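You operate a simulated robot arm through the tools that you are given. There is no shell and no other tool. Be economical: measure what you need, move in short steps, check, and stop when the job is done.

You run a simulated two-armed robot. Do the job below in one go: nothing can be reset, and whatever is moved stays where it is left.

Task
Light the narrow brown board with the navy lamp, knob set to 15.
Fine: push the board up to the end stop, stand the lamp about a hand's length off the board's free end, facing it; hold the lamp while you work its switch and knob. Set down upright: navy lamp.

The check looks at the end state, three seconds after you hand in, the way a careful person would. Anything else that was tipped, shoved, dropped, spilled or broken makes it a failure.

Robot
Two 7-joint arms with two-finger parallel grippers on one trunk, on a base that drives. Base frame: it is fixed to the floor where the robot stands at the start and does not move with it; the origin is under the middle of the robot, x ahead of it, y to its left, z up. Readings come in mm, rad, newtons and seconds.
The left shoulder is at the start at [70, 133, 1201], the right one opposite. With the tool pointing down near the work surface each hand reaches from about 100 to 640 mm from the robot's upright axis, wherever it stands, measured 20 degrees to its own side. Places, roughly: end stop [500, 300, 900]; lift deck [500, -1800, 700]; navy lamp knob [500, -800, 1000]; navy lamp switch [500, -800, 1000]; navy tray [500, -1750, 750]; pink box clamp button [400, 400, 900]; pink box lift button [400, 400, 900]; pink box stop button [400, 500, 900]; yellow clamp [600, 0, 1000]. Payload 1.57 kg a hand.
Tool frame (each hand has its own): the origin (TCP) lies between the finger pads and is the grasp point; the fingertips stand 30 mm ahead of it; z points along the fingers, y is the line along which they close. The gripper opens to 80 mm. The fingers are 17 mm wide and 12 mm thick; the gripper's body (40 by 82 mm) begins 80 mm behind the TCP.
Orientation is that of the tool frame in the base frame, as [roll, pitch, yaw] about the fixed x, y, z axes, in that order (R = Rz(yaw) Ry(pitch) Rx(roll)). With the fingers straight down and closing along the base's y, the tool's x points along the base's -x, its y along +y and its z along -z.

Tools
- The arms move only by the tool step_arm. It takes "left_moves", "right_moves" or both (then of equal length, played together; a hand with none holds still); each is a list of rows, each a list of 7 numbers: the shift along the tool's x, y, z in mm, then the turn, a rotation vector about the tool's x, y, z in rad, then the closure, from 0 (fully open) to 1 (shut). In form: [[x, y, z, ax, ay, az, hand], ...]. A call has 1 to 8 rows; each row is the pose to reach, as a shift and turn from the pose commanded when the call began, along the tool's axes at that moment. Rows are played at 5 a second. More than 50 mm and 0.15 rad between two rows, or a gripper value outside its range, and nothing of the call is played. A pose out of reach is approached as far as the arm can. The call stops where the force on the tool passes 40 N (or 10 N more than at its start, if that is more) or the arm is blocked; 0.2 s more then pass. Each finger travels about 153 mm/s and halts on what it meets, pressing with about 43 N; the grip force reading is that of the motor and also rises with nothing between the fingers. The clock runs only during rows and for 0.2 s after the last one: add rows that repeat a pose to give the fingers time. It gives the time, the measured TCP pose, the force on the tool (base axes), the opening and the grip force at its end, in the units of the frame above (readings bear some noise), with the torque about the TCP (base axes, N m) and any sound that the robot's microphone picked up.
- Cameras (640 x 400 px; columns grow to the right, rows downward): "scene" is now at [133.8, -4.3, 1422.2]; the picture's right is [-0.17, -0.98, 0.00], its down [-0.60, 0.11, -0.79] and it looks along [0.78, -0.14, -0.61] (base axes); focal length 214 px, centre (320, 200). "left" rides on the left gripper at [72, 7, -122] in its tool frame; the picture's right is [-0.09, 1.00, 0.00], its down [-0.84, -0.08, -0.54] and it looks along [-0.54, -0.05, 0.84] (tool axes); focal length 238 px, centre (320, 200). "right" rides on the right gripper at [72, -7, -122] in its tool frame; the picture's right is [0.09, 1.00, 0.00], its down [-0.84, 0.08, -0.54] and it looks along [-0.54, 0.05, 0.84] (tool axes); focal length 238 px, centre (320, 200).
- grab_frame(camera): a new picture of that camera. No time passes.
- lift_body(by): slides the trunk up (or, below 0, down) by that many mm; the arms and the scene camera ride with it, the base frame stays. It gives what a move gives, with no picture.
- base_move(legs): drives the robot by 1 to 6 legs, each [ahead, left, turn to the left] in mm, mm and rad, along the robot's own axes; the way and the turn of a leg run together, so that a leg with both is an arc; at most 1500 mm and 3.142 rad a leg. The arms and the cameras ride along, it lands a little off, and it stops where it bumps. It gives what a move gives.
- aim_head(pan, tilt): turns the head with the scene camera to pan (to the left, within 1.501 rad either way) and tilt (down, from -0.506 to 1.204), counted from straight ahead of the robot. It gives what a move gives.
- locate(camera, pixels): for up to 12 pixels [column, row] of the newest picture of that camera ("zoom" is the newest enlarged one), the place [x, y, z] in the base frame of the surface seen there, good to about 3 mm, but the place of the scene camera against the robot may be out by one fixed shift of up to 12 mm in any direction. No time passes.
- close_up(camera, box): a new picture of the part [left, top, right, bottom] of that camera's present view, enlarged. No time passes.
- sign_off(): hands the job in; it is judged then, once.

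Go step by step. Measure first, check grasps and placings, and put right what went wrong. The budget is 80 turns and 62 pictures, counting those below and the enlarged ones. Unless the task says otherwise, let go and move clear before handing in, and close with one line.

The tools are called after ">>>" as a command line: name --argument value ..., lists and objects as JSON in quotes. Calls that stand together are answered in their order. step_arm: Moves the arms, as the interface text tells. Its arguments: {"type":"object","properties":{"left_moves":{"type":"array"},"right_moves":{"type":"array"}},"required":[]} The other tools are called the same way: lift_body (by) slides the trunk up or down; base_move (legs) drives the base; aim_head (pan, tilt) turns the head that bears the scene camera; grab_frame (camera) takes a picture; locate (camera, pixels) gives the place of the surface under pixels of a picture; close_up (camera, box) takes an enlarged picture of a part of a camera's view; sign_off () hands the job in.

At the start:

```text
time: 0.0
left_position: [389.4, -11.9, 1236.7]
left_tool_rot: [-3.138, -0.001, -3.14]
left_contact_force: [1.0, -0.1, -0.6]
left_wrist_torque: [0.0, -0.03, 0.02]
left_gripper_width: 80.0
left_gripper_force: 0.1
right_position: [279.6, -358.8, 1220.1]
right_tool_rot: [3.141, -0.001, 3.141]
right_contact_force: [0.2, 0.4, -1.1]
right_wrist_torque: [0.04, 0.03, 0.03]
right_gripper_width: 79.7
right_gripper_force: 0.0
trunk travel left (down, up): [-775.0, 165.0]
robot x, y, heading: [-0.6, -1.0, 0.002]
head pan, tilt: [-0.175, 0.653]
```

scene: 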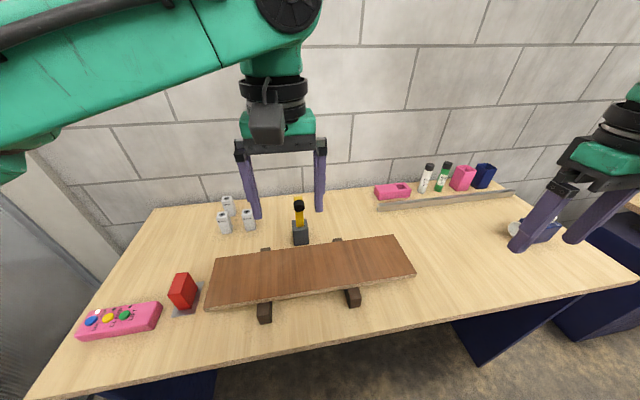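
right: 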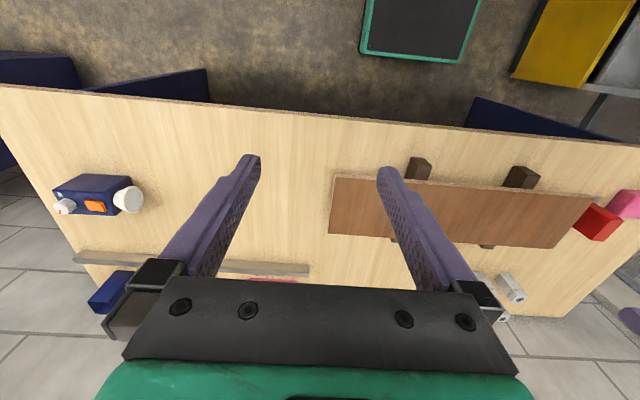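
left: 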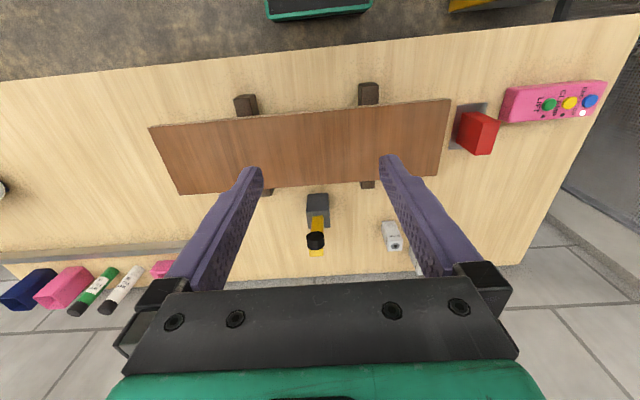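

The scene shows a brown board on two bearers (corners near (212,258), (398,237), (415,272), (207,307)), the red end stop at (183,290) and the navy lamp near (535,232). I'll measure these and take close-ups first.

>>> locate --camera "scene" --pixels '[[214, 259], [397, 238], [413, 271], [208, 304], [310, 270], [183, 280], [192, 288], [183, 310], [300, 238], [299, 205], [265, 312], [352, 297]]'

>>> locate --camera "right" --pixels '[[333, 178], [331, 232], [555, 247], [592, 198], [95, 207], [65, 207], [128, 200], [85, 180], [130, 230], [600, 220], [420, 165], [520, 177]]'

>>> close_up --camera "right" --box '[20, 140, 180, 240]'

>>> close_up --camera "left" --box '[400, 60, 620, 200]'

```text
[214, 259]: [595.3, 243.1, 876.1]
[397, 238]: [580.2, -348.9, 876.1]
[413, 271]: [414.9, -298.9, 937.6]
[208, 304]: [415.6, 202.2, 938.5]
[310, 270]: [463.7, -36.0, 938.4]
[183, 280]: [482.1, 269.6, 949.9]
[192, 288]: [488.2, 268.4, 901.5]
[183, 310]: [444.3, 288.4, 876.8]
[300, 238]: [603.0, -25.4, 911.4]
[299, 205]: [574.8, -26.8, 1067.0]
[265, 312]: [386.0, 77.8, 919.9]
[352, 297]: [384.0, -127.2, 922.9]
```

```text
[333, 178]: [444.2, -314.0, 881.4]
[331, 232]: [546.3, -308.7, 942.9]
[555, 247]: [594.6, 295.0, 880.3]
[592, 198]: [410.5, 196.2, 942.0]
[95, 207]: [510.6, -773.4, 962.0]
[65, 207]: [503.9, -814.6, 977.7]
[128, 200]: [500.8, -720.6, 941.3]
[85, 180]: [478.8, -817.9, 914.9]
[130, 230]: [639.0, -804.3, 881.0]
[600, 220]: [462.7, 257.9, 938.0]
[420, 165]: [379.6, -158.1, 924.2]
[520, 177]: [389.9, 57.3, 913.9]
```

```text
4.00 times, centred on (100, 190) of right
```

zoom: 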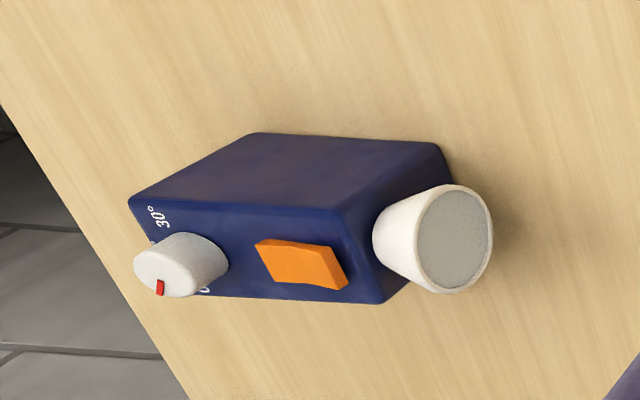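

```text
2.86 times, centred on (510, 130) of left
```

zoom: 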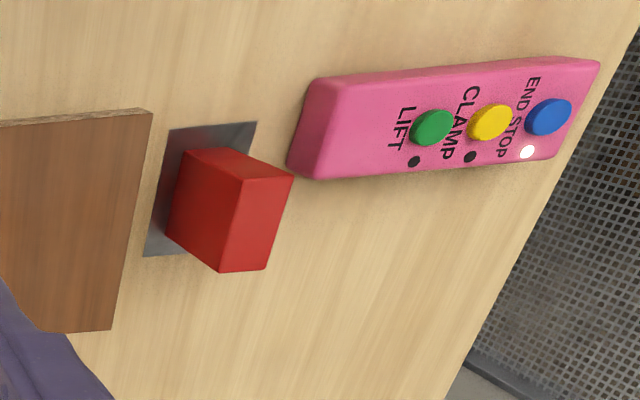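

The right camera shows the board's top at about z 940, its free end near y -310 and its other end near y 200. The stop is up (END STOP light on), with its face near y 250. I'll bring the right hand toward the free end, turning it so both fingers push on the end face.

>>> step_arm --right_moves '[[-25, -10, 10, 0, 0, -0.147, 0], [-50, -20, 20, 0, 0, -0.294, 0], [-75, -30, 30, 0, 0, -0.441, 0], [-100, -40, 40, 0, 0, -0.588, 0], [-125, -40, 50, 0, 0, -0.735, 0], [-150, -40, 60, 0, 0, -0.882, 0], [-175, -40, 70, 0, 0, -1.029, 0], [-200, -40, 80, 0, 0, -1.176, 0]]'

```text
time: 1.8
left_position: [390.8, -11.3, 1237.7]
left_tool_rot: [-3.142, -0.002, -3.139]
left_contact_force: [-0.6, 1.1, 0.5]
left_wrist_torque: [0.0, 0.02, 0.05]
left_gripper_width: 80.0
left_gripper_force: 0.1
right_position: [481.4, -400.7, 1139.0]
right_tool_rot: [3.139, -0.002, -1.964]
right_contact_force: [0.2, 0.0, -0.2]
right_wrist_torque: [0.0, 0.0, 0.01]
right_gripper_width: 80.0
right_gripper_force: 0.0
trunk travel left (down, up): [-775.0, 165.0]
robot x, y, heading: [0.3, 2.5, -0.002]
head pan, tilt: [-0.175, 0.653]
```

The turn went as planned; yaw is -1.964 and I need -1.571. I'll finish the rotation, then look.

>>> step_arm --right_moves '[[0, 0, 0, 0, 0, -0.14, 0], [0, 0, 0, 0, 0, -0.28, 0], [0, 0, 0, 0, 0, -0.393, 0], [0, 0, 0, 0, 0, -0.393, 0]]'

>>> grab_frame --camera "right"

>>> grab_frame --camera "left"

```text
time: 2.8
left_position: [390.2, -12.0, 1237.6]
left_tool_rot: [-3.14, 0.0, -3.14]
left_contact_force: [0.3, 0.6, -0.5]
left_wrist_torque: [0.03, 0.0, 0.01]
left_gripper_width: 80.1
left_gripper_force: 0.0
right_position: [478.7, -400.1, 1139.1]
right_tool_rot: [-3.142, -0.001, -1.57]
right_contact_force: [0.0, 0.3, 0.2]
right_wrist_torque: [-0.01, 0.02, -0.04]
right_gripper_width: 80.2
right_gripper_force: 0.1
trunk travel left (down, up): [-775.0, 165.0]
robot x, y, heading: [2.0, -0.9, -0.003]
head pan, tilt: [-0.175, 0.653]
```

```text
56 pictures are left
```

right: 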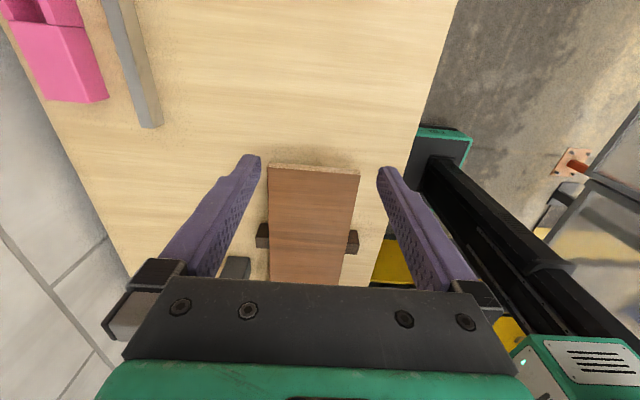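

```text
55 pictures are left
```

left: 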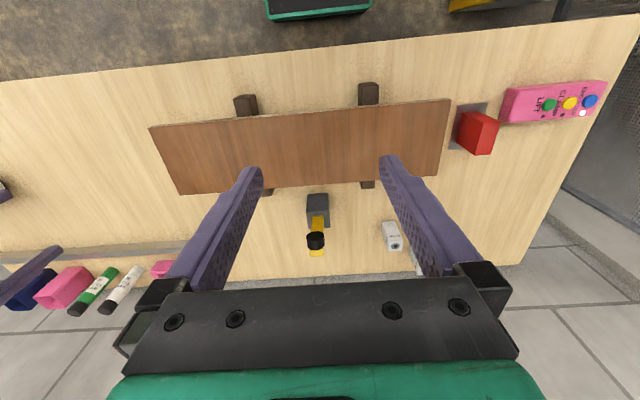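

>>> locate --camera "right" --pixels '[[272, 169], [356, 174], [274, 260], [342, 260], [262, 232], [353, 238], [264, 244], [310, 169], [235, 268], [146, 122], [120, 20], [310, 230]]'

>>> locate --camera "left" --pixels '[[155, 130], [180, 190], [445, 105], [440, 172], [465, 125], [462, 145], [485, 105], [458, 112], [370, 90], [316, 200], [369, 184], [300, 150]]'

```text
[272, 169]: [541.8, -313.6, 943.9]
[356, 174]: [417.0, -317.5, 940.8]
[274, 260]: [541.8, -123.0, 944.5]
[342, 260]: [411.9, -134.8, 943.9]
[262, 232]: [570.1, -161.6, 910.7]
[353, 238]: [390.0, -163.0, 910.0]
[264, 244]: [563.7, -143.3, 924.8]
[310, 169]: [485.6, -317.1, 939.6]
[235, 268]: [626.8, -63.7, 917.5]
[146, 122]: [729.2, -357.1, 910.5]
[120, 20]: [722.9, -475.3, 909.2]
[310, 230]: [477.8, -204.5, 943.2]
```

```text
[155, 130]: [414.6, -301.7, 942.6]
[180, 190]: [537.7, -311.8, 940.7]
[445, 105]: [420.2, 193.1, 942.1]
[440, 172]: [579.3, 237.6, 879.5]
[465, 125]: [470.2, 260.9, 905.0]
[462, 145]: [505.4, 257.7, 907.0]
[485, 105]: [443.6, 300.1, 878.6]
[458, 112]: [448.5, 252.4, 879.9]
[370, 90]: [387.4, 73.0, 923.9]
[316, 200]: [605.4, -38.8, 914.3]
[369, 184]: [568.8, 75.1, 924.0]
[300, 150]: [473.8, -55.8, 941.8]
```

Board: x 412–543, free end at y -316, far end about y 195, top z 943, thickness about 19. The stop face is at y 257, so it needs about 60 mm of travel. I'll lower the open fingers to TCP z 945 in front of the end.

>>> step_arm --right_moves '[[0, 0, 45, 0, 0, 0, 0], [0, 0, 90, 0, 0, 0, 0], [0, 0, 135, 0, 0, 0, 0], [0, 0, 175, 0, 0, 0, 0], [0, 0, 192, 0, 0, 0, 0], [-40, 0, 192, 0, 0, 0, 0], [-60, 0, 192, 0, 0, 0, 0]]'

>>> grab_frame --camera "right"

```text
time: 4.4
left_position: [389.4, -11.1, 1237.1]
left_tool_rot: [-3.141, 0.0, -3.141]
left_contact_force: [-1.5, -0.6, 0.0]
left_wrist_torque: [0.0, 0.02, -0.01]
left_gripper_width: 79.8
left_gripper_force: 0.1
right_position: [480.3, -338.0, 947.5]
right_tool_rot: [3.141, 0.001, -1.574]
right_contact_force: [-0.3, -0.5, -0.7]
right_wrist_torque: [-0.02, 0.0, -0.02]
right_gripper_width: 80.1
right_gripper_force: 0.0
trunk travel left (down, up): [-775.0, 165.0]
robot x, y, heading: [-0.1, 2.9, -0.003]
head pan, tilt: [-0.175, 0.653]
```

```text
54 pictures are left
```

right: 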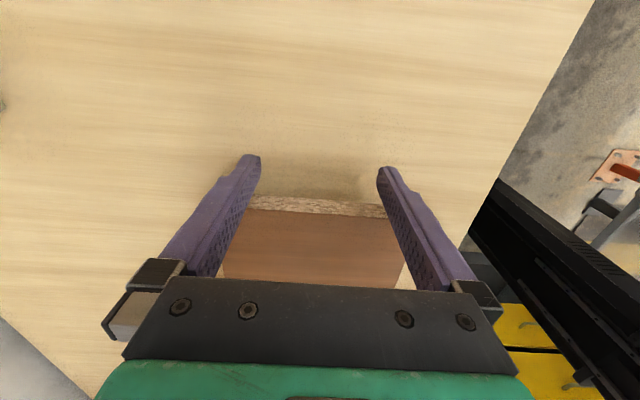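

The fingers straddle the end face well, a few mm off. I'll push slowly toward +y.

>>> step_arm --right_moves '[[-10, 0, 0, 0, 0, 0, 0], [-18, 0, 0, 0, 0, 0, 0], [-26, 0, 0, 0, 0, 0, 0], [-34, 0, 0, 0, 0, 0, 0], [-42, 0, 0, 0, 0, 0, 0], [-50, 0, 0, 0, 0, 0, 0]]'

>>> grab_frame --camera "left"

```text
time: 5.8
left_position: [390.3, -13.4, 1238.1]
left_tool_rot: [-3.139, 0.001, -3.139]
left_contact_force: [-0.7, 0.4, 0.3]
left_wrist_torque: [0.01, 0.01, -0.01]
left_gripper_width: 79.9
left_gripper_force: 0.1
right_position: [481.0, -287.9, 947.5]
right_tool_rot: [3.141, 0.003, -1.572]
right_contact_force: [-1.5, -5.4, 3.7]
right_wrist_torque: [-0.19, -0.22, -0.08]
right_gripper_width: 80.1
right_gripper_force: 0.1
trunk travel left (down, up): [-775.0, 165.0]
robot x, y, heading: [1.4, 1.4, 0.003]
head pan, tilt: [-0.175, 0.653]
```

```text
53 pictures are left
```

left: 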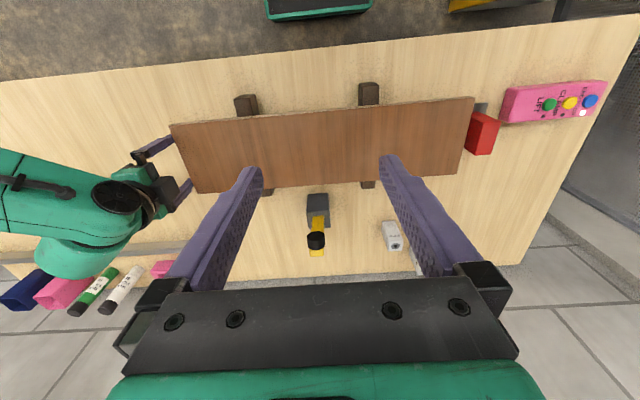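

The board slides with about 5 N and now nears the stop. I'll continue in small steps until the force rises.

>>> step_arm --right_moves '[[-4, 0, 0, 0, 0, 0, 0], [-8, 0, 0, 0, 0, 0, 0], [-12, 0, 0, 0, 0, 0, 0], [-15, 0, 0, 0, 0, 0, 0], [-18, 0, 0, 0, 0, 0, 0]]'

>>> close_up --camera "left" --box '[400, 60, 560, 200]'

```text
time: 7.0
left_position: [390.1, -12.2, 1237.0]
left_tool_rot: [-3.14, 0.0, -3.139]
left_contact_force: [0.0, -0.2, 0.3]
left_wrist_torque: [0.02, 0.01, 0.03]
left_gripper_width: 80.4
left_gripper_force: 0.1
right_position: [479.9, -270.9, 946.2]
right_tool_rot: [3.141, 0.0, -1.574]
right_contact_force: [-0.6, -3.3, 1.0]
right_wrist_torque: [-0.04, 0.06, 0.06]
right_gripper_width: 79.8
right_gripper_force: 0.1
trunk travel left (down, up): [-775.0, 165.0]
robot x, y, heading: [-2.0, -5.6, -0.005]
head pan, tilt: [-0.175, 0.653]
```

```text
2.86 times, centred on (480, 130) of left
```

zoom: 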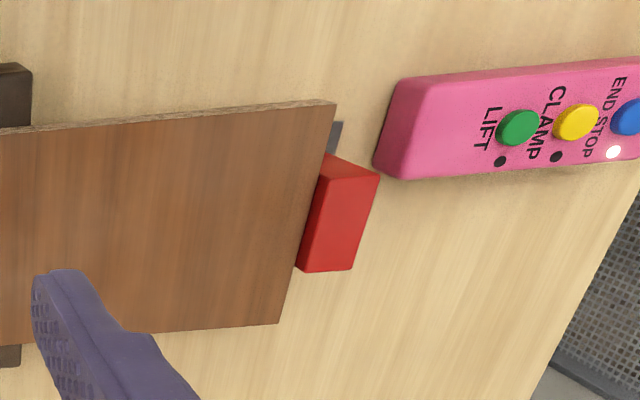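

The gap to the stop is almost gone, but force is still only sliding friction. I'll nudge in 2 mm rows.

>>> step_arm --right_moves '[[-2, 0, 0, 0, 0, 0, 0], [-4, 0, 0, 0, 0, 0, 0], [-6, 0, 0, 0, 0, 0, 0], [-6, 0, 0, 0, 0, 0, 0]]'

>>> close_up --camera "left" --box '[440, 80, 520, 180]'

```text
time: 8.0
left_position: [388.8, -16.2, 1238.7]
left_tool_rot: [3.138, 0.002, -3.138]
left_contact_force: [0.3, -0.8, 0.0]
left_wrist_torque: [0.0, -0.01, -0.01]
left_gripper_width: 79.7
left_gripper_force: 0.1
right_position: [479.8, -270.4, 946.9]
right_tool_rot: [-3.138, 0.002, -1.572]
right_contact_force: [1.6, -24.5, 11.9]
right_wrist_torque: [-0.24, 0.6, 1.0]
right_gripper_width: 78.8
right_gripper_force: 0.0
trunk travel left (down, up): [-775.0, 165.0]
robot x, y, heading: [0.7, 1.4, 0.005]
head pan, tilt: [-0.175, 0.653]
```

```text
4.00 times, centred on (480, 130) of left
```

zoom: 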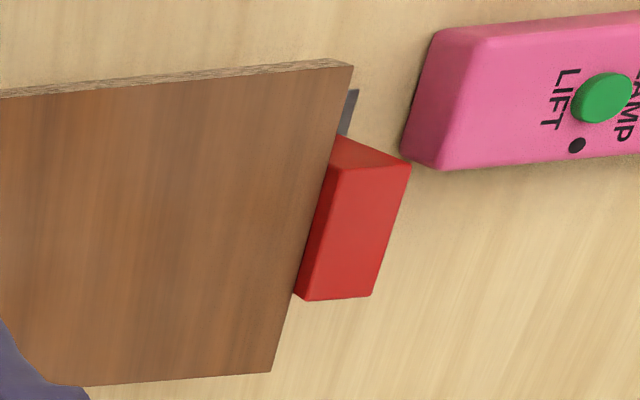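

Force jumped to 24 N with no more motion, and the picture shows the board against the stop. I'll back off, rise, and look from above.

>>> step_arm --right_moves '[[10, 0, 0, 0, 0, 0, 0], [50, 0, 0, 0, 0, 0, 0], [80, 0, -40, 0, 0, 0, 0], [90, 0, -90, 0, 0, 0, 0], [90, 0, -140, 0, 0, 0, 0], [90, 0, -190, 0, 0, 0, 0], [90, 0, -230, 0, 0, 0, 0]]'

>>> grab_frame --camera "right"

>>> grab_frame --camera "left"

```text
refused: row 4 steps farther than a row can; nothing moved
```

```text
50 pictures are left
```

right: 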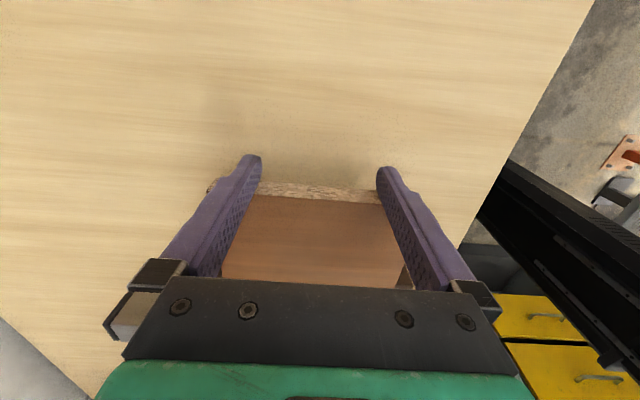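

```text
49 pictures are left
```

left: 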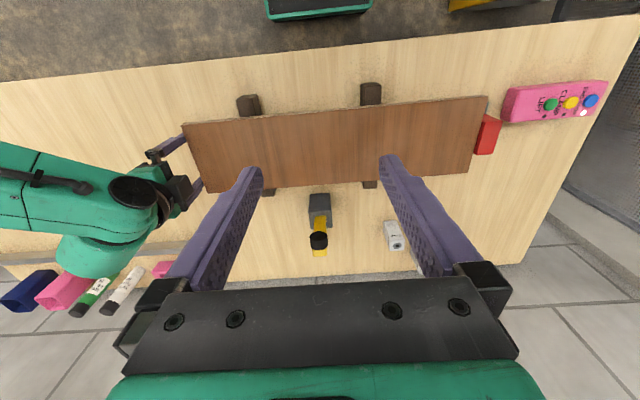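

One row was too long, so nothing moved. I'll repeat it with shorter rows.

>>> step_arm --right_moves '[[10, 0, 0, 0, 0, 0, 0], [50, 0, 0, 0, 0, 0, 0], [75, 0, -40, 0, 0, 0, 0], [80, 0, -85, 0, 0, 0, 0], [80, 0, -130, 0, 0, 0, 0], [80, 0, -175, 0, 0, 0, 0], [80, 0, -215, 0, 0, 0, 0], [80, 0, -255, 0, 0, 0, 0]]'

>>> grab_frame --camera "right"

>>> aim_head --pan -0.9 --tilt 0.6

>>> grab_frame --camera "scene"

```text
time: 9.8
left_position: [389.4, -9.7, 1238.4]
left_tool_rot: [-3.139, -0.001, -3.138]
left_contact_force: [0.5, 0.0, 1.1]
left_wrist_torque: [-0.01, 0.02, 0.01]
left_gripper_width: 80.0
left_gripper_force: 0.1
right_position: [477.2, -343.2, 1203.8]
right_tool_rot: [3.141, 0.0, -1.574]
right_contact_force: [0.8, 0.1, 0.4]
right_wrist_torque: [0.0, -0.02, 0.0]
right_gripper_width: 79.9
right_gripper_force: 0.0
trunk travel left (down, up): [-775.0, 165.0]
robot x, y, heading: [-0.8, -1.5, 0.001]
head pan, tilt: [-0.175, 0.653]
```

```text
48 pictures are left
```

right: 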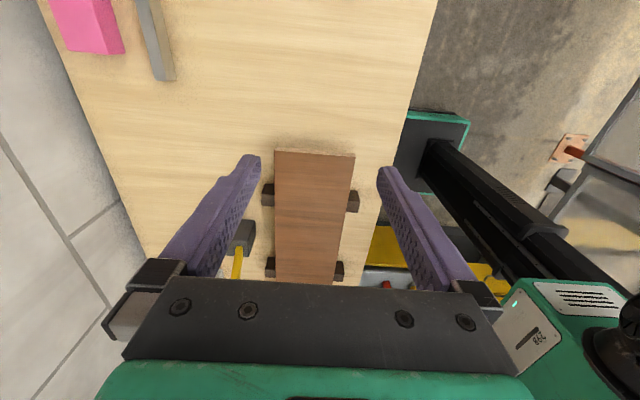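

```text
time: 10.9
left_position: [390.3, -11.7, 1237.3]
left_tool_rot: [-3.14, -0.001, -3.139]
left_contact_force: [-0.4, -0.1, 0.2]
left_wrist_torque: [0.01, -0.01, -0.04]
left_gripper_width: 80.0
left_gripper_force: 0.1
right_position: [480.1, -343.1, 1202.5]
right_tool_rot: [3.141, 0.0, -1.574]
right_contact_force: [-0.8, -0.2, -1.1]
right_wrist_torque: [-0.04, -0.01, 0.02]
right_gripper_width: 80.0
right_gripper_force: 0.1
trunk travel left (down, up): [-775.0, 165.0]
robot x, y, heading: [2.2, -0.9, 0.002]
head pan, tilt: [-0.901, 0.6]
```

```text
47 pictures are left
```

scene: 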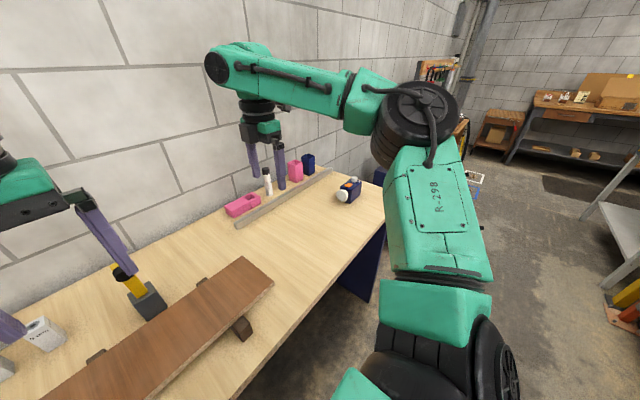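

The board is in place. I'll measure its free-end corners in the right picture, (276,151) and (354,155), then drive 600 mm right toward the lamp.

>>> locate --camera "right" --pixels '[[278, 152], [352, 157], [315, 154], [277, 270], [332, 270], [145, 20], [160, 75]]'

>>> base_move --legs '[[0, -600, 0]]'

>>> grab_frame --camera "right"

>>> grab_frame --camera "left"

```text
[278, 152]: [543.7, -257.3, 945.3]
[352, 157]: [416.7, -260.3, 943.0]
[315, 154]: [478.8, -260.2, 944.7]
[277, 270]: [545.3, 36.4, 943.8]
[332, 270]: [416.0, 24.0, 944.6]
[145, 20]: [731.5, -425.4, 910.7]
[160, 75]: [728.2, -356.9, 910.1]
```

```text
time: 14.2
left_position: [390.3, -603.7, 1238.0]
left_tool_rot: [-3.139, 0.0, -3.135]
left_contact_force: [0.6, -0.2, -0.4]
left_wrist_torque: [0.0, -0.02, 0.03]
left_gripper_width: 80.1
left_gripper_force: 0.1
right_position: [482.8, -935.6, 1203.0]
right_tool_rot: [3.141, -0.002, -1.568]
right_contact_force: [-0.6, 0.1, -0.2]
right_wrist_torque: [-0.01, -0.02, -0.01]
right_gripper_width: 80.2
right_gripper_force: 0.1
trunk travel left (down, up): [-775.0, 165.0]
robot x, y, heading: [3.6, -593.3, 0.001]
head pan, tilt: [-0.901, 0.6]
```

```text
46 pictures are left
```

right: 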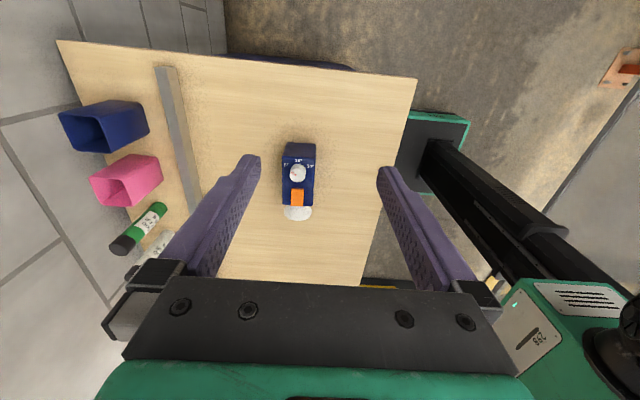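

```text
45 pictures are left
```

left: 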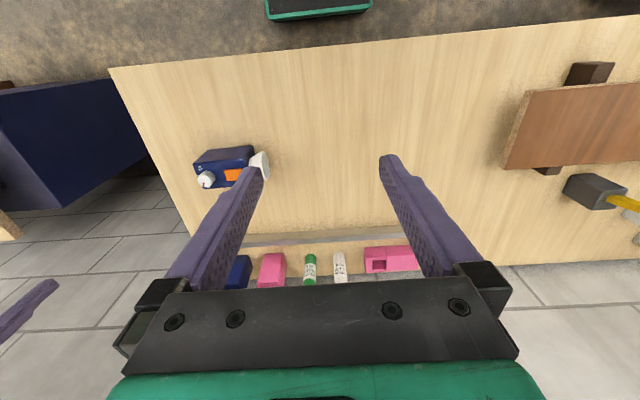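

>>> close_up --camera "right" --box '[260, 130, 340, 230]'

>>> locate --camera "right" --pixels '[[285, 145], [313, 145], [284, 204], [311, 204], [297, 172], [297, 197], [297, 212], [286, 213], [310, 213], [302, 160]]'

>>> locate --camera "left" --pixels '[[197, 162], [252, 150], [247, 175], [205, 178], [232, 175], [210, 158], [230, 155], [262, 165], [262, 155], [110, 70], [180, 230], [290, 245]]'

>>> close_up --camera "left" --box '[180, 130, 280, 200]'

```text
4.00 times, centred on (300, 180) of right
```

zoom: 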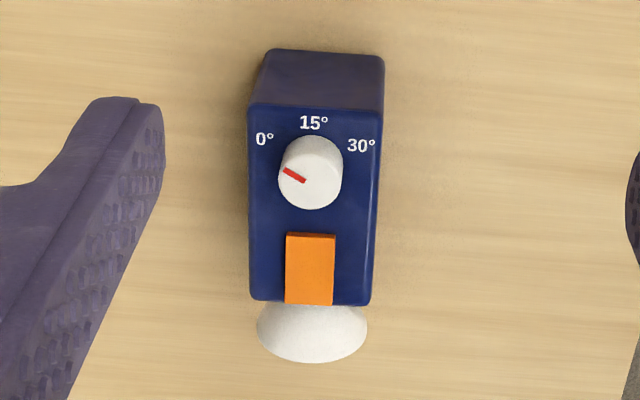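

```text
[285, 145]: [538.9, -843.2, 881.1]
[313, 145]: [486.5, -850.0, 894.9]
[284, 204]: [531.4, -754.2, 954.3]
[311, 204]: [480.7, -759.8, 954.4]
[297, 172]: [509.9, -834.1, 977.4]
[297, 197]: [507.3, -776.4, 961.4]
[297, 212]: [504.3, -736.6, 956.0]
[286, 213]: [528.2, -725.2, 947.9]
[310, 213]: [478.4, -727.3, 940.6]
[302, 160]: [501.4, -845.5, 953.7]
```

```text
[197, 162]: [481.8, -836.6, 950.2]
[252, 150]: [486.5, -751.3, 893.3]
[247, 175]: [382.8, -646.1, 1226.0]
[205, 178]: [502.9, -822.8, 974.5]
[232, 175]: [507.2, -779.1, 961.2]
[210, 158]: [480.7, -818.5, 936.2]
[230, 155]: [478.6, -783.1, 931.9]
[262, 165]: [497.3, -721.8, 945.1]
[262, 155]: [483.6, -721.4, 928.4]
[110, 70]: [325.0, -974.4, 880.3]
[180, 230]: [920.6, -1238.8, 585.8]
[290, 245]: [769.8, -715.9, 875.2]
```

```text
5.71 times, centred on (230, 165) of left
```

zoom: 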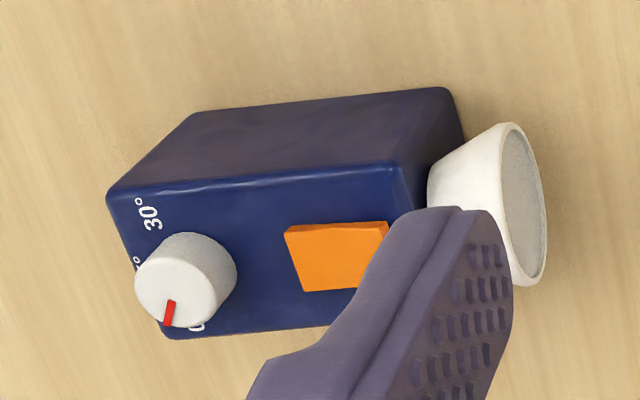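

The lamp body is x 480–532, y -847 to -757, z 880–955; the knob is at (507,-830), the rocker at (507,-776) and the cone lens at y -720. The scale has 15° pointing toward -y, and the pointer is now near 0°. The left hand will hold the lamp tilted from the front while the right works from above, so I'll drive another 205 mm right and turn the left hand.

>>> base_move --legs '[[0, -205, 0]]'

>>> step_arm --left_moves '[[0, 0, 0, 0, 0, 0.14, 0], [0, 0, 0, 0, 0, 0.28, 0], [0, 0, 0, 0, 0, 0.42, 0], [0, 0, 0, 0, 0, 0.56, 0], [0, 0, 0, 0, 0, 0.7, 0], [0, 0, 0, 0, 0, 0.84, 0], [0, 0, 0, 0, 0, 0.98, 0], [0, 0, 0, 0, 0, 1.12, 0]]'

>>> step_arm --left_moves '[[0, 0, 0, 0, 0, 0.14, 0], [0, 0, 0, 0, 0, 0.28, 0], [0, 0, 0, 0, 0, 0.42, 0], [0, 0, 0, 0, 0, 0.45, 0]]'

```text
time: 15.9
left_position: [392.4, -806.6, 1238.2]
left_tool_rot: [-3.136, 0.001, -3.135]
left_contact_force: [1.0, -0.5, 0.5]
left_wrist_torque: [-0.01, 0.02, 0.03]
left_gripper_width: 79.7
left_gripper_force: 0.0
right_position: [483.0, -1139.6, 1204.4]
right_tool_rot: [-3.141, -0.004, -1.567]
right_contact_force: [0.5, 0.2, 0.8]
right_wrist_torque: [-0.04, -0.03, -0.03]
right_gripper_width: 79.8
right_gripper_force: 0.1
trunk travel left (down, up): [-775.0, 165.0]
robot x, y, heading: [1.2, -799.7, 0.004]
head pan, tilt: [-0.901, 0.6]
```

```text
time: 17.7
left_position: [393.6, -810.1, 1236.5]
left_tool_rot: [-3.141, 0.002, 2.028]
left_contact_force: [-0.9, -0.1, 1.0]
left_wrist_torque: [0.0, 0.0, 0.02]
left_gripper_width: 79.8
left_gripper_force: 0.1
right_position: [482.4, -1142.6, 1203.4]
right_tool_rot: [-3.14, 0.0, -1.568]
right_contact_force: [0.0, -0.4, 0.4]
right_wrist_torque: [0.02, -0.01, -0.04]
right_gripper_width: 80.0
right_gripper_force: 0.0
trunk travel left (down, up): [-775.0, 165.0]
robot x, y, heading: [6.4, -800.1, 0.006]
head pan, tilt: [-0.901, 0.6]
```

```text
time: 18.7
left_position: [391.8, -809.7, 1238.2]
left_tool_rot: [3.141, 0.003, 1.576]
left_contact_force: [0.1, -0.3, 0.4]
left_wrist_torque: [0.0, -0.01, 0.02]
left_gripper_width: 79.9
left_gripper_force: 0.2
right_position: [483.2, -1143.1, 1202.3]
right_tool_rot: [-3.141, 0.0, -1.569]
right_contact_force: [0.0, -0.4, -0.2]
right_wrist_torque: [-0.02, 0.0, 0.01]
right_gripper_width: 79.9
right_gripper_force: 0.2
trunk travel left (down, up): [-775.0, 165.0]
robot x, y, heading: [2.9, -799.5, 0.003]
head pan, tilt: [-0.901, 0.6]
```

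The left hand is at yaw 1.576. I'll tilt it -45° about tool y while moving in front of and above the lamp.

>>> step_arm --left_moves '[[26, 19, 10, 0, -0.131, 0, 0], [52, 38, 30, 0, -0.262, 0, 0], [78, 57, 55, 0, -0.393, 0, 0], [104, 76, 80, 0, -0.524, 0, 0], [130, 95, 105, 0, -0.655, 0, 0], [150, 114, 130, 0, -0.785, 0, 0], [150, 114, 130, 0, -0.785, 0, 0]]'

>>> aim_head --pan 0.0 --tilt 0.75

>>> grab_frame --camera "scene"

>>> grab_frame --camera "left"

```text
time: 20.3
left_position: [504.8, -657.2, 1109.1]
left_tool_rot: [3.14, 0.788, 1.576]
left_contact_force: [-0.3, -0.5, 0.5]
left_wrist_torque: [0.02, 0.01, 0.01]
left_gripper_width: 80.1
left_gripper_force: 0.1
right_position: [482.1, -1142.1, 1202.7]
right_tool_rot: [-3.142, 0.0, -1.567]
right_contact_force: [-0.8, -0.3, 0.1]
right_wrist_torque: [0.02, -0.02, -0.02]
right_gripper_width: 79.9
right_gripper_force: 0.0
trunk travel left (down, up): [-775.0, 165.0]
robot x, y, heading: [4.0, -803.9, 0.001]
head pan, tilt: [-0.901, 0.6]
```

```text
time: 21.5
left_position: [504.8, -656.8, 1109.5]
left_tool_rot: [-3.141, 0.786, 1.578]
left_contact_force: [-0.4, -0.2, 0.1]
left_wrist_torque: [0.01, -0.03, -0.03]
left_gripper_width: 80.1
left_gripper_force: 0.0
right_position: [482.8, -1141.8, 1202.6]
right_tool_rot: [-3.14, 0.001, -1.566]
right_contact_force: [-1.0, 0.3, -0.8]
right_wrist_torque: [0.01, 0.02, 0.03]
right_gripper_width: 79.8
right_gripper_force: 0.0
trunk travel left (down, up): [-775.0, 165.0]
robot x, y, heading: [2.1, -800.9, 0.005]
head pan, tilt: [0.0, 0.75]
```

```text
42 pictures are left
```

scene: 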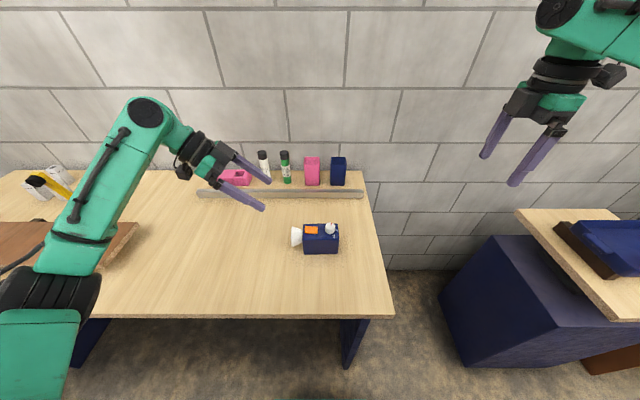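

```text
41 pictures are left
```

left: 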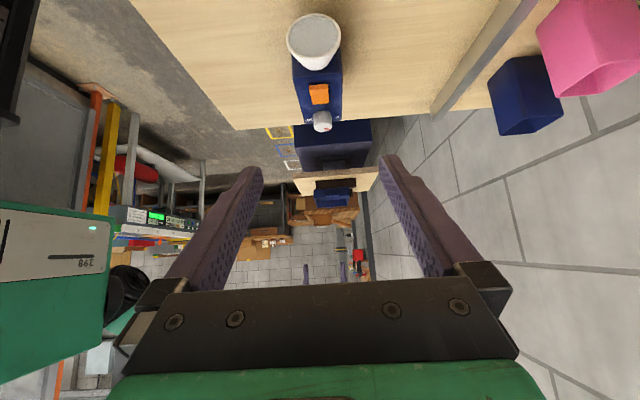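

Both arms are clear. I'll measure the lamp in the left camera for centring.

>>> locate --camera "left" --pixels '[[297, 85], [342, 80], [303, 118], [340, 112], [318, 93], [322, 120], [314, 35], [290, 40], [339, 36], [313, 16], [318, 68]]'

>>> close_up --camera "left" --box '[270, 0, 370, 150]'

```text
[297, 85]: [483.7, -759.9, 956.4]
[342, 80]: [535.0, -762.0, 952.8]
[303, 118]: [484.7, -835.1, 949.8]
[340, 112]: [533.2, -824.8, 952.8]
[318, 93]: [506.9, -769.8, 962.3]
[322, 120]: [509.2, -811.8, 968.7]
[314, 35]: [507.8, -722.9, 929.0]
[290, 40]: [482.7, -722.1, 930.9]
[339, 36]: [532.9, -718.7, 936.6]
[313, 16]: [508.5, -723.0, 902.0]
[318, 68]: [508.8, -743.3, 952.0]
```

```text
2.67 times, centred on (320, 75) of left
```

zoom: 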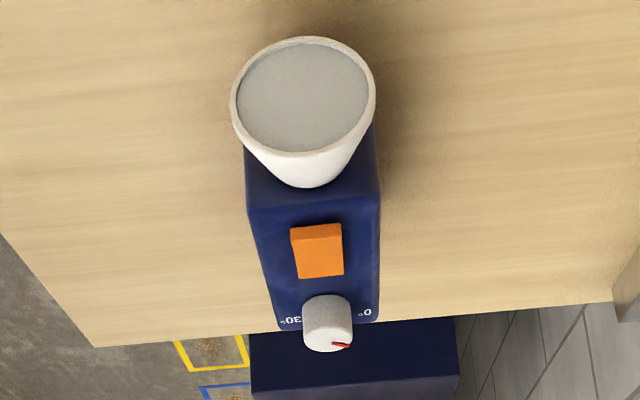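

The body centre is at x 508 and the cone spans x 482–534 and z 902–958. I'll advance the left hand along its tilted axis to TCP (508,-781,926), fingers open.

>>> step_arm --left_moves '[[20, 3, 20, 0, 0, 0, 0], [42, 3, 50, 0, 0, 0, 0], [42, 3, 90, 0, 0, 0, 0], [42, 3, 130, 0, 0, 0, 0], [42, 3, 165, 0, 0, 0, 0], [42, 3, 195, 0, 0, 0, 0], [42, 3, 217, 0, 0, 0, 0], [42, 3, 217, 0, 0, 0, 0]]'

>>> grab_frame --camera "left"

>>> close_up --camera "scene" --box '[200, 150, 400, 300]'

```text
time: 23.3
left_position: [509.2, -783.4, 923.0]
left_tool_rot: [-3.14, 0.788, 1.578]
left_contact_force: [0.2, -0.4, 0.4]
left_wrist_torque: [-0.03, -0.02, -0.01]
left_gripper_width: 79.9
left_gripper_force: 0.1
right_position: [482.9, -1142.3, 1202.4]
right_tool_rot: [3.14, 0.002, -1.567]
right_contact_force: [-0.7, -0.7, -0.6]
right_wrist_torque: [0.0, -0.02, 0.0]
right_gripper_width: 80.1
right_gripper_force: 0.0
trunk travel left (down, up): [-775.0, 165.0]
robot x, y, heading: [3.2, -802.1, 0.008]
head pan, tilt: [0.0, 0.75]
```

```text
39 pictures are left
```

left: 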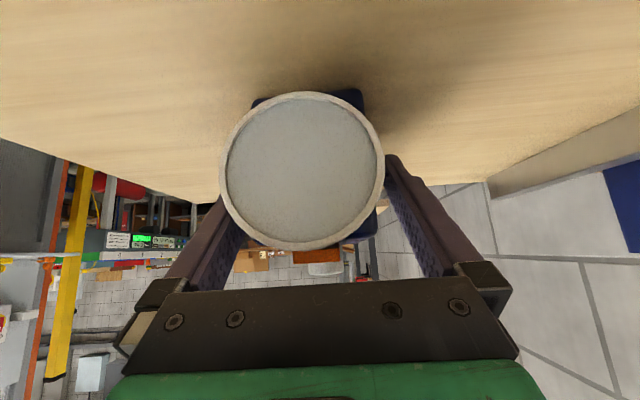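

```text
2.67 times, centred on (300, 225) of scene
```

zoom: 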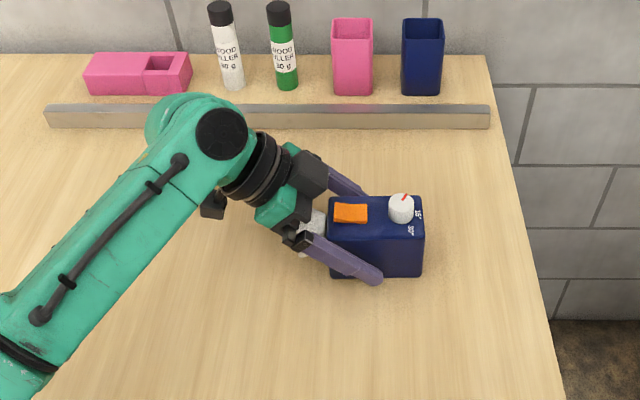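

The fingers straddle the body and the palm is clear of the cone. Closing the left gripper.

>>> step_arm --left_moves '[[0, 0, 0, 0, 0, 0, 0.2], [0, 0, 0, 0, 0, 0, 0.3], [0, 0, 0, 0, 0, 0, 0.36], [0, 0, 0, 0, 0, 0, 0.5], [0, 0, 0, 0, 0, 0, 0.7], [0, 0, 0, 0, 0, 0, 0.7]]'

>>> close_up --camera "scene" --box '[250, 190, 370, 270]'

```text
time: 24.7
left_position: [509.5, -783.5, 924.4]
left_tool_rot: [3.141, 0.788, 1.579]
left_contact_force: [0.3, -0.1, -0.4]
left_wrist_torque: [-0.05, 0.04, 0.0]
left_gripper_width: 57.9
left_gripper_force: 42.8
right_position: [482.4, -1141.9, 1203.0]
right_tool_rot: [3.141, 0.001, -1.566]
right_contact_force: [0.0, -0.4, 0.5]
right_wrist_torque: [0.03, 0.01, 0.01]
right_gripper_width: 79.9
right_gripper_force: 0.0
trunk travel left (down, up): [-775.0, 165.0]
robot x, y, heading: [4.7, -798.6, 0.01]
head pan, tilt: [0.0, 0.75]
```

```text
5.00 times, centred on (310, 230) of scene
```

zoom: 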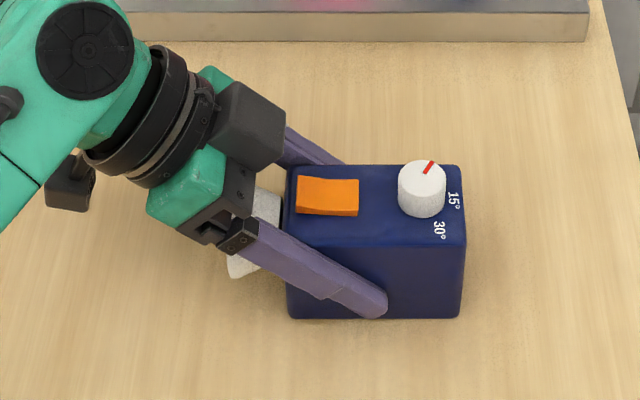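

The lamp is held (57.9 mm, 43 N) and hasn't tilted. I'll bring the right hand behind and above the knob for a close look.

>>> step_arm --right_moves '[[-38, -4, 10, 0, 0, 0, 0], [-76, -8, 22, 0, 0, 0, 0], [-114, -12, 35, 0, 0, 0, 0], [-152, -16, 50, 0, 0, 0, 0], [-190, -20, 65, 0, 0, 0, 0], [-228, -24, 82, 0, 0, 0, 0], [-266, -26, 100, 0, 0, 0, 0], [-272, -26, 113, 0, 0, 0, 0]]'

>>> grab_frame --camera "right"

```text
time: 26.5
left_position: [510.5, -783.6, 925.4]
left_tool_rot: [3.141, 0.786, 1.578]
left_contact_force: [-0.9, 0.0, -0.8]
left_wrist_torque: [0.09, 0.09, 0.02]
left_gripper_width: 57.8
left_gripper_force: 42.9
right_position: [486.1, -897.0, 1091.3]
right_tool_rot: [-3.139, 0.003, -1.567]
right_contact_force: [-0.6, -0.4, -0.1]
right_wrist_torque: [0.0, 0.0, -0.01]
right_gripper_width: 80.2
right_gripper_force: 0.0
right hand out of reach, approached as far as the arm can: row 6, 7, 8
trunk travel left (down, up): [-775.0, 165.0]
robot x, y, heading: [-0.3, -799.4, 0.008]
head pan, tilt: [0.0, 0.75]
```

```text
36 pictures are left
```

right: 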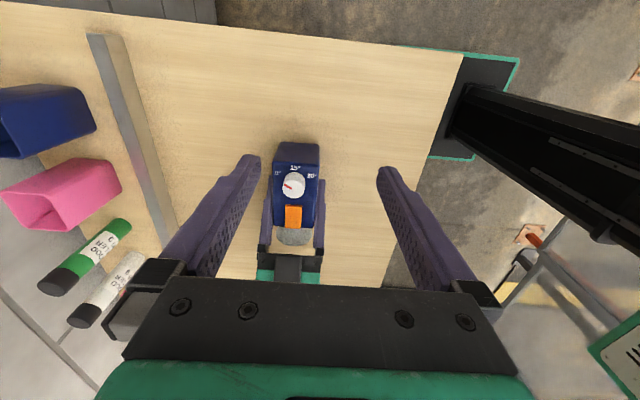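

The right hand falls short inward at this yaw, at (486,-897). First a close-up of the dial, then I'll turn the right hand back toward its natural yaw while approaching.

>>> close_up --camera "right" --box '[260, 140, 335, 240]'

>>> step_arm --right_moves '[[10, 0, 0, 0, 0, 0.14, 0], [10, 0, 0, 0, 0, 0.28, 0], [0, 0, 0, 0, 0, 0.42, 0], [0, 0, 0, 0, 0, 0.56, 0], [-10, -10, 0, 0, 0, 0.6, 0], [-20, -26, 0, 0, 0, 0.6, 0], [-20, -26, 0, 0, 0, 0.6, 0]]'

```text
4.00 times, centred on (298, 190) of right
```

zoom: 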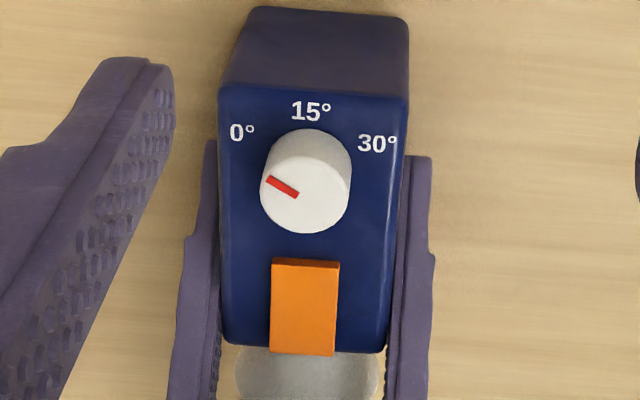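

```text
time: 28.1
left_position: [510.9, -784.2, 924.1]
left_tool_rot: [-3.14, 0.789, 1.577]
left_contact_force: [-1.0, -0.3, -0.5]
left_wrist_torque: [0.04, 0.08, 0.0]
left_gripper_width: 57.4
left_gripper_force: 43.1
right_position: [488.0, -898.9, 1089.9]
right_tool_rot: [-3.14, 0.002, -2.167]
right_contact_force: [0.3, 0.7, 0.2]
right_wrist_torque: [0.01, -0.01, 0.0]
right_gripper_width: 80.1
right_gripper_force: 0.1
right hand out of reach, approached as far as the arm can: row 5, 6, 7
trunk travel left (down, up): [-775.0, 165.0]
robot x, y, heading: [-1.1, -800.5, -0.001]
head pan, tilt: [0.0, 0.75]
```

The limit is independent of yaw. I'll probe whether it eases when nearer to the robot or further inward.

>>> step_arm --right_moves '[[-14, 33, 0, 0, 0, 0, 0], [-27, 67, 0, 0, 0, 0, 0], [-27, 67, 0, 0, 0, 0, 0]]'

>>> step_arm --right_moves '[[0, 0, 30, 0, 0, 0, 0], [0, 0, 50, 0, 0, 0, 0]]'

>>> grab_frame --camera "scene"

```text
time: 28.9
left_position: [510.3, -783.8, 924.2]
left_tool_rot: [-3.14, 0.787, 1.578]
left_contact_force: [0.0, 0.3, -0.9]
left_wrist_torque: [0.02, 0.07, -0.01]
left_gripper_width: 57.7
left_gripper_force: 43.5
right_position: [436.5, -858.2, 1088.8]
right_tool_rot: [-3.141, 0.002, -2.168]
right_contact_force: [0.2, 0.4, 0.1]
right_wrist_torque: [-0.02, 0.01, 0.0]
right_gripper_width: 80.0
right_gripper_force: 0.0
right hand out of reach, approached as far as the arm can: row 1, 2, 3
trunk travel left (down, up): [-775.0, 165.0]
robot x, y, heading: [1.9, -798.0, 0.0]
head pan, tilt: [0.0, 0.75]
```

```text
time: 29.5
left_position: [508.9, -784.2, 924.7]
left_tool_rot: [-3.141, 0.787, 1.577]
left_contact_force: [-0.1, 0.2, 0.1]
left_wrist_torque: [0.03, 0.06, 0.01]
left_gripper_width: 57.6
left_gripper_force: 42.9
right_position: [434.6, -859.7, 1040.3]
right_tool_rot: [-3.141, 0.003, -2.167]
right_contact_force: [0.5, -0.6, 0.7]
right_wrist_torque: [0.0, 0.02, 0.02]
right_gripper_width: 79.8
right_gripper_force: 0.1
trunk travel left (down, up): [-775.0, 165.0]
robot x, y, heading: [3.6, -802.4, 0.004]
head pan, tilt: [0.0, 0.75]
```

```text
34 pictures are left
```

scene: 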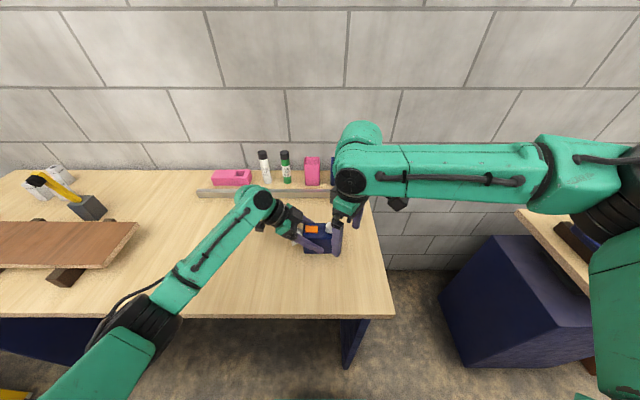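

The right arm's boundary eases closer to the robot: (488,-899) versus (436,-858). I'll clear the right hand, then lift the held lamp slightly to check the grip.

>>> step_arm --right_moves '[[0, 0, -40, 0, 0, 0, 0], [33, -22, -60, 0, 0, 0, 0], [66, -45, -60, 0, 0, 0, 0], [99, -67, -60, 0, 0, 0, 0], [132, -90, -60, 0, 0, 0, 0]]'

>>> step_arm --left_moves '[[-4, 0, -4, 0, 0, 0, 0.7], [-9, 0, -9, 0, 0, 0, 0.7], [-14, 0, -14, 0, 0, 0, 0.7], [-14, 0, -14, 0, 0, 0, 0.7]]'

>>> close_up --camera "scene" --box '[220, 170, 420, 310]'

```text
time: 30.7
left_position: [510.7, -784.0, 924.4]
left_tool_rot: [3.141, 0.785, 1.579]
left_contact_force: [0.1, -0.4, -0.1]
left_wrist_torque: [-0.1, 0.04, 0.02]
left_gripper_width: 57.7
left_gripper_force: 42.7
right_position: [435.7, -1018.9, 1098.9]
right_tool_rot: [3.141, 0.002, -2.167]
right_contact_force: [0.7, -0.7, 0.0]
right_wrist_torque: [0.02, -0.01, 0.0]
right_gripper_width: 79.9
right_gripper_force: 0.0
trunk travel left (down, up): [-775.0, 165.0]
robot x, y, heading: [5.4, -802.9, 0.002]
head pan, tilt: [0.0, 0.75]
```

```text
time: 31.7
left_position: [509.0, -782.5, 944.1]
left_tool_rot: [-3.141, 0.787, 1.581]
left_contact_force: [-0.1, -0.3, -2.2]
left_wrist_torque: [0.0, 0.0, 0.01]
left_gripper_width: 57.7
left_gripper_force: 43.1
right_position: [436.0, -1016.9, 1097.9]
right_tool_rot: [3.141, -0.002, -2.167]
right_contact_force: [0.8, 0.2, 0.0]
right_wrist_torque: [0.0, -0.01, -0.01]
right_gripper_width: 79.8
right_gripper_force: 0.1
trunk travel left (down, up): [-775.0, 165.0]
robot x, y, heading: [1.0, -802.5, 0.004]
head pan, tilt: [0.0, 0.75]
```

```text
2.86 times, centred on (320, 240) of scene
```

zoom: 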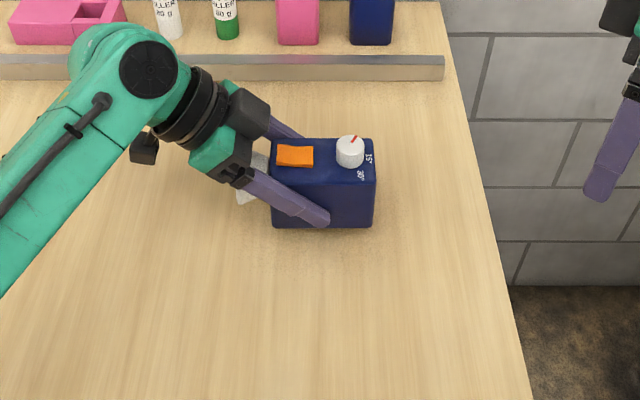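

The lamp lifts cleanly at about 2 N. I'll move it 90 mm nearer and 60 mm right, then set it down still held.

>>> step_arm --left_moves '[[-14, -30, 14, 0, 0, 0, 0.7], [-28, -60, 28, 0, 0, 0, 0.7], [-42, -90, 42, 0, 0, 0, 0.7], [-35, -90, 49, 0, 0, 0, 0.7], [-30, -90, 54, 0, 0, 0, 0.7], [-28, -90, 56, 0, 0, 0, 0.7], [-28, -90, 56, 0, 0, 0, 0.7]]'

>>> grab_frame --camera "scene"

```text
time: 33.3
left_position: [420.0, -843.3, 924.8]
left_tool_rot: [-3.14, 0.786, 1.579]
left_contact_force: [-0.8, 0.4, -2.6]
left_wrist_torque: [-0.02, -0.03, 0.03]
left_gripper_width: 57.8
left_gripper_force: 42.9
right_position: [435.4, -1016.0, 1098.6]
right_tool_rot: [-3.141, 0.0, -2.166]
right_contact_force: [0.4, -0.3, 0.0]
right_wrist_torque: [0.01, 0.0, -0.02]
right_gripper_width: 79.7
right_gripper_force: 0.1
trunk travel left (down, up): [-775.0, 165.0]
robot x, y, heading: [-0.7, -803.1, -0.001]
head pan, tilt: [0.0, 0.75]
```

```text
32 pictures are left
```

scene: 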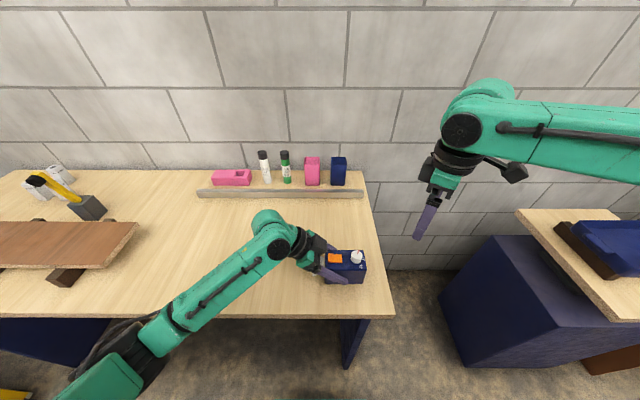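

Still about 2.6 N hanging, so it is barely touching. I'll lower 2–3 mm, and bring the right hand to view the knob.

>>> step_arm --left_moves '[[1, 0, 1, 0, 0, 0, 0.7], [1.6, 0, 1.6, 0, 0, 0, 0.7], [1.6, 0, 1.6, 0, 0, 0, 0.7]]' --right_moves '[[-30, 20, 0, 0, 0, 0, 0], [-58, 39, 10, 0, 0, 0, 0], [-58, 39, 10, 0, 0, 0, 0]]'

>>> grab_frame --camera "right"

```text
time: 34.1
left_position: [419.3, -843.6, 925.1]
left_tool_rot: [3.135, 0.788, 1.574]
left_contact_force: [1.1, -1.1, 14.5]
left_wrist_torque: [0.52, 0.42, 0.01]
left_gripper_width: 57.4
left_gripper_force: 43.0
right_position: [435.1, -944.8, 1088.6]
right_tool_rot: [-3.139, 0.002, -2.168]
right_contact_force: [1.2, 0.4, 0.1]
right_wrist_torque: [-0.03, -0.01, 0.0]
right_gripper_width: 80.1
right_gripper_force: 0.0
trunk travel left (down, up): [-775.0, 165.0]
robot x, y, heading: [-0.1, -800.2, 0.004]
head pan, tilt: [0.0, 0.75]
```

```text
31 pictures are left
```

right: 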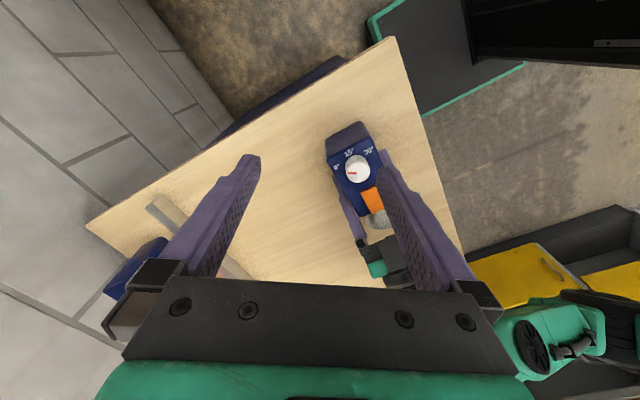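

Lamp is on the table (14 N down-press) and held. I'll zoom in on the dial.

>>> close_up --camera "right" --box '[316, 115, 396, 215]'

>>> locate --camera "right" --pixels '[[357, 173], [345, 171], [370, 171], [358, 181], [352, 172], [336, 167], [349, 153], [369, 149], [371, 195]]'

```text
4.00 times, centred on (356, 165) of right
```

zoom: 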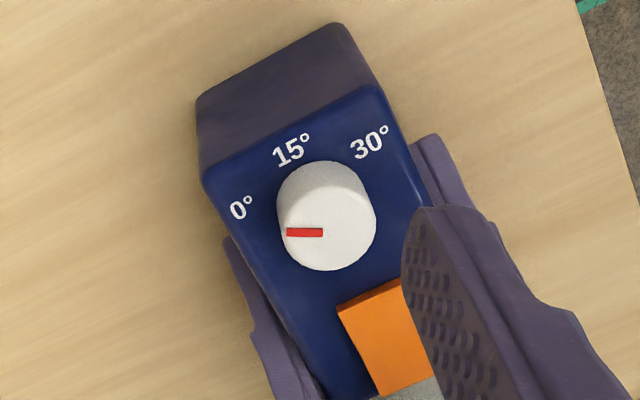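

```text
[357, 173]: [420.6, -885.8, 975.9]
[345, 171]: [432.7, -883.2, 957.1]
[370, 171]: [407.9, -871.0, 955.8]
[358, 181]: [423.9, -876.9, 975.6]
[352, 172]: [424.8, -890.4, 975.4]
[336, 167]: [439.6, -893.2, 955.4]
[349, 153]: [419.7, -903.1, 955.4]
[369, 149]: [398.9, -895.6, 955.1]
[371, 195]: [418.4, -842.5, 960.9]
```

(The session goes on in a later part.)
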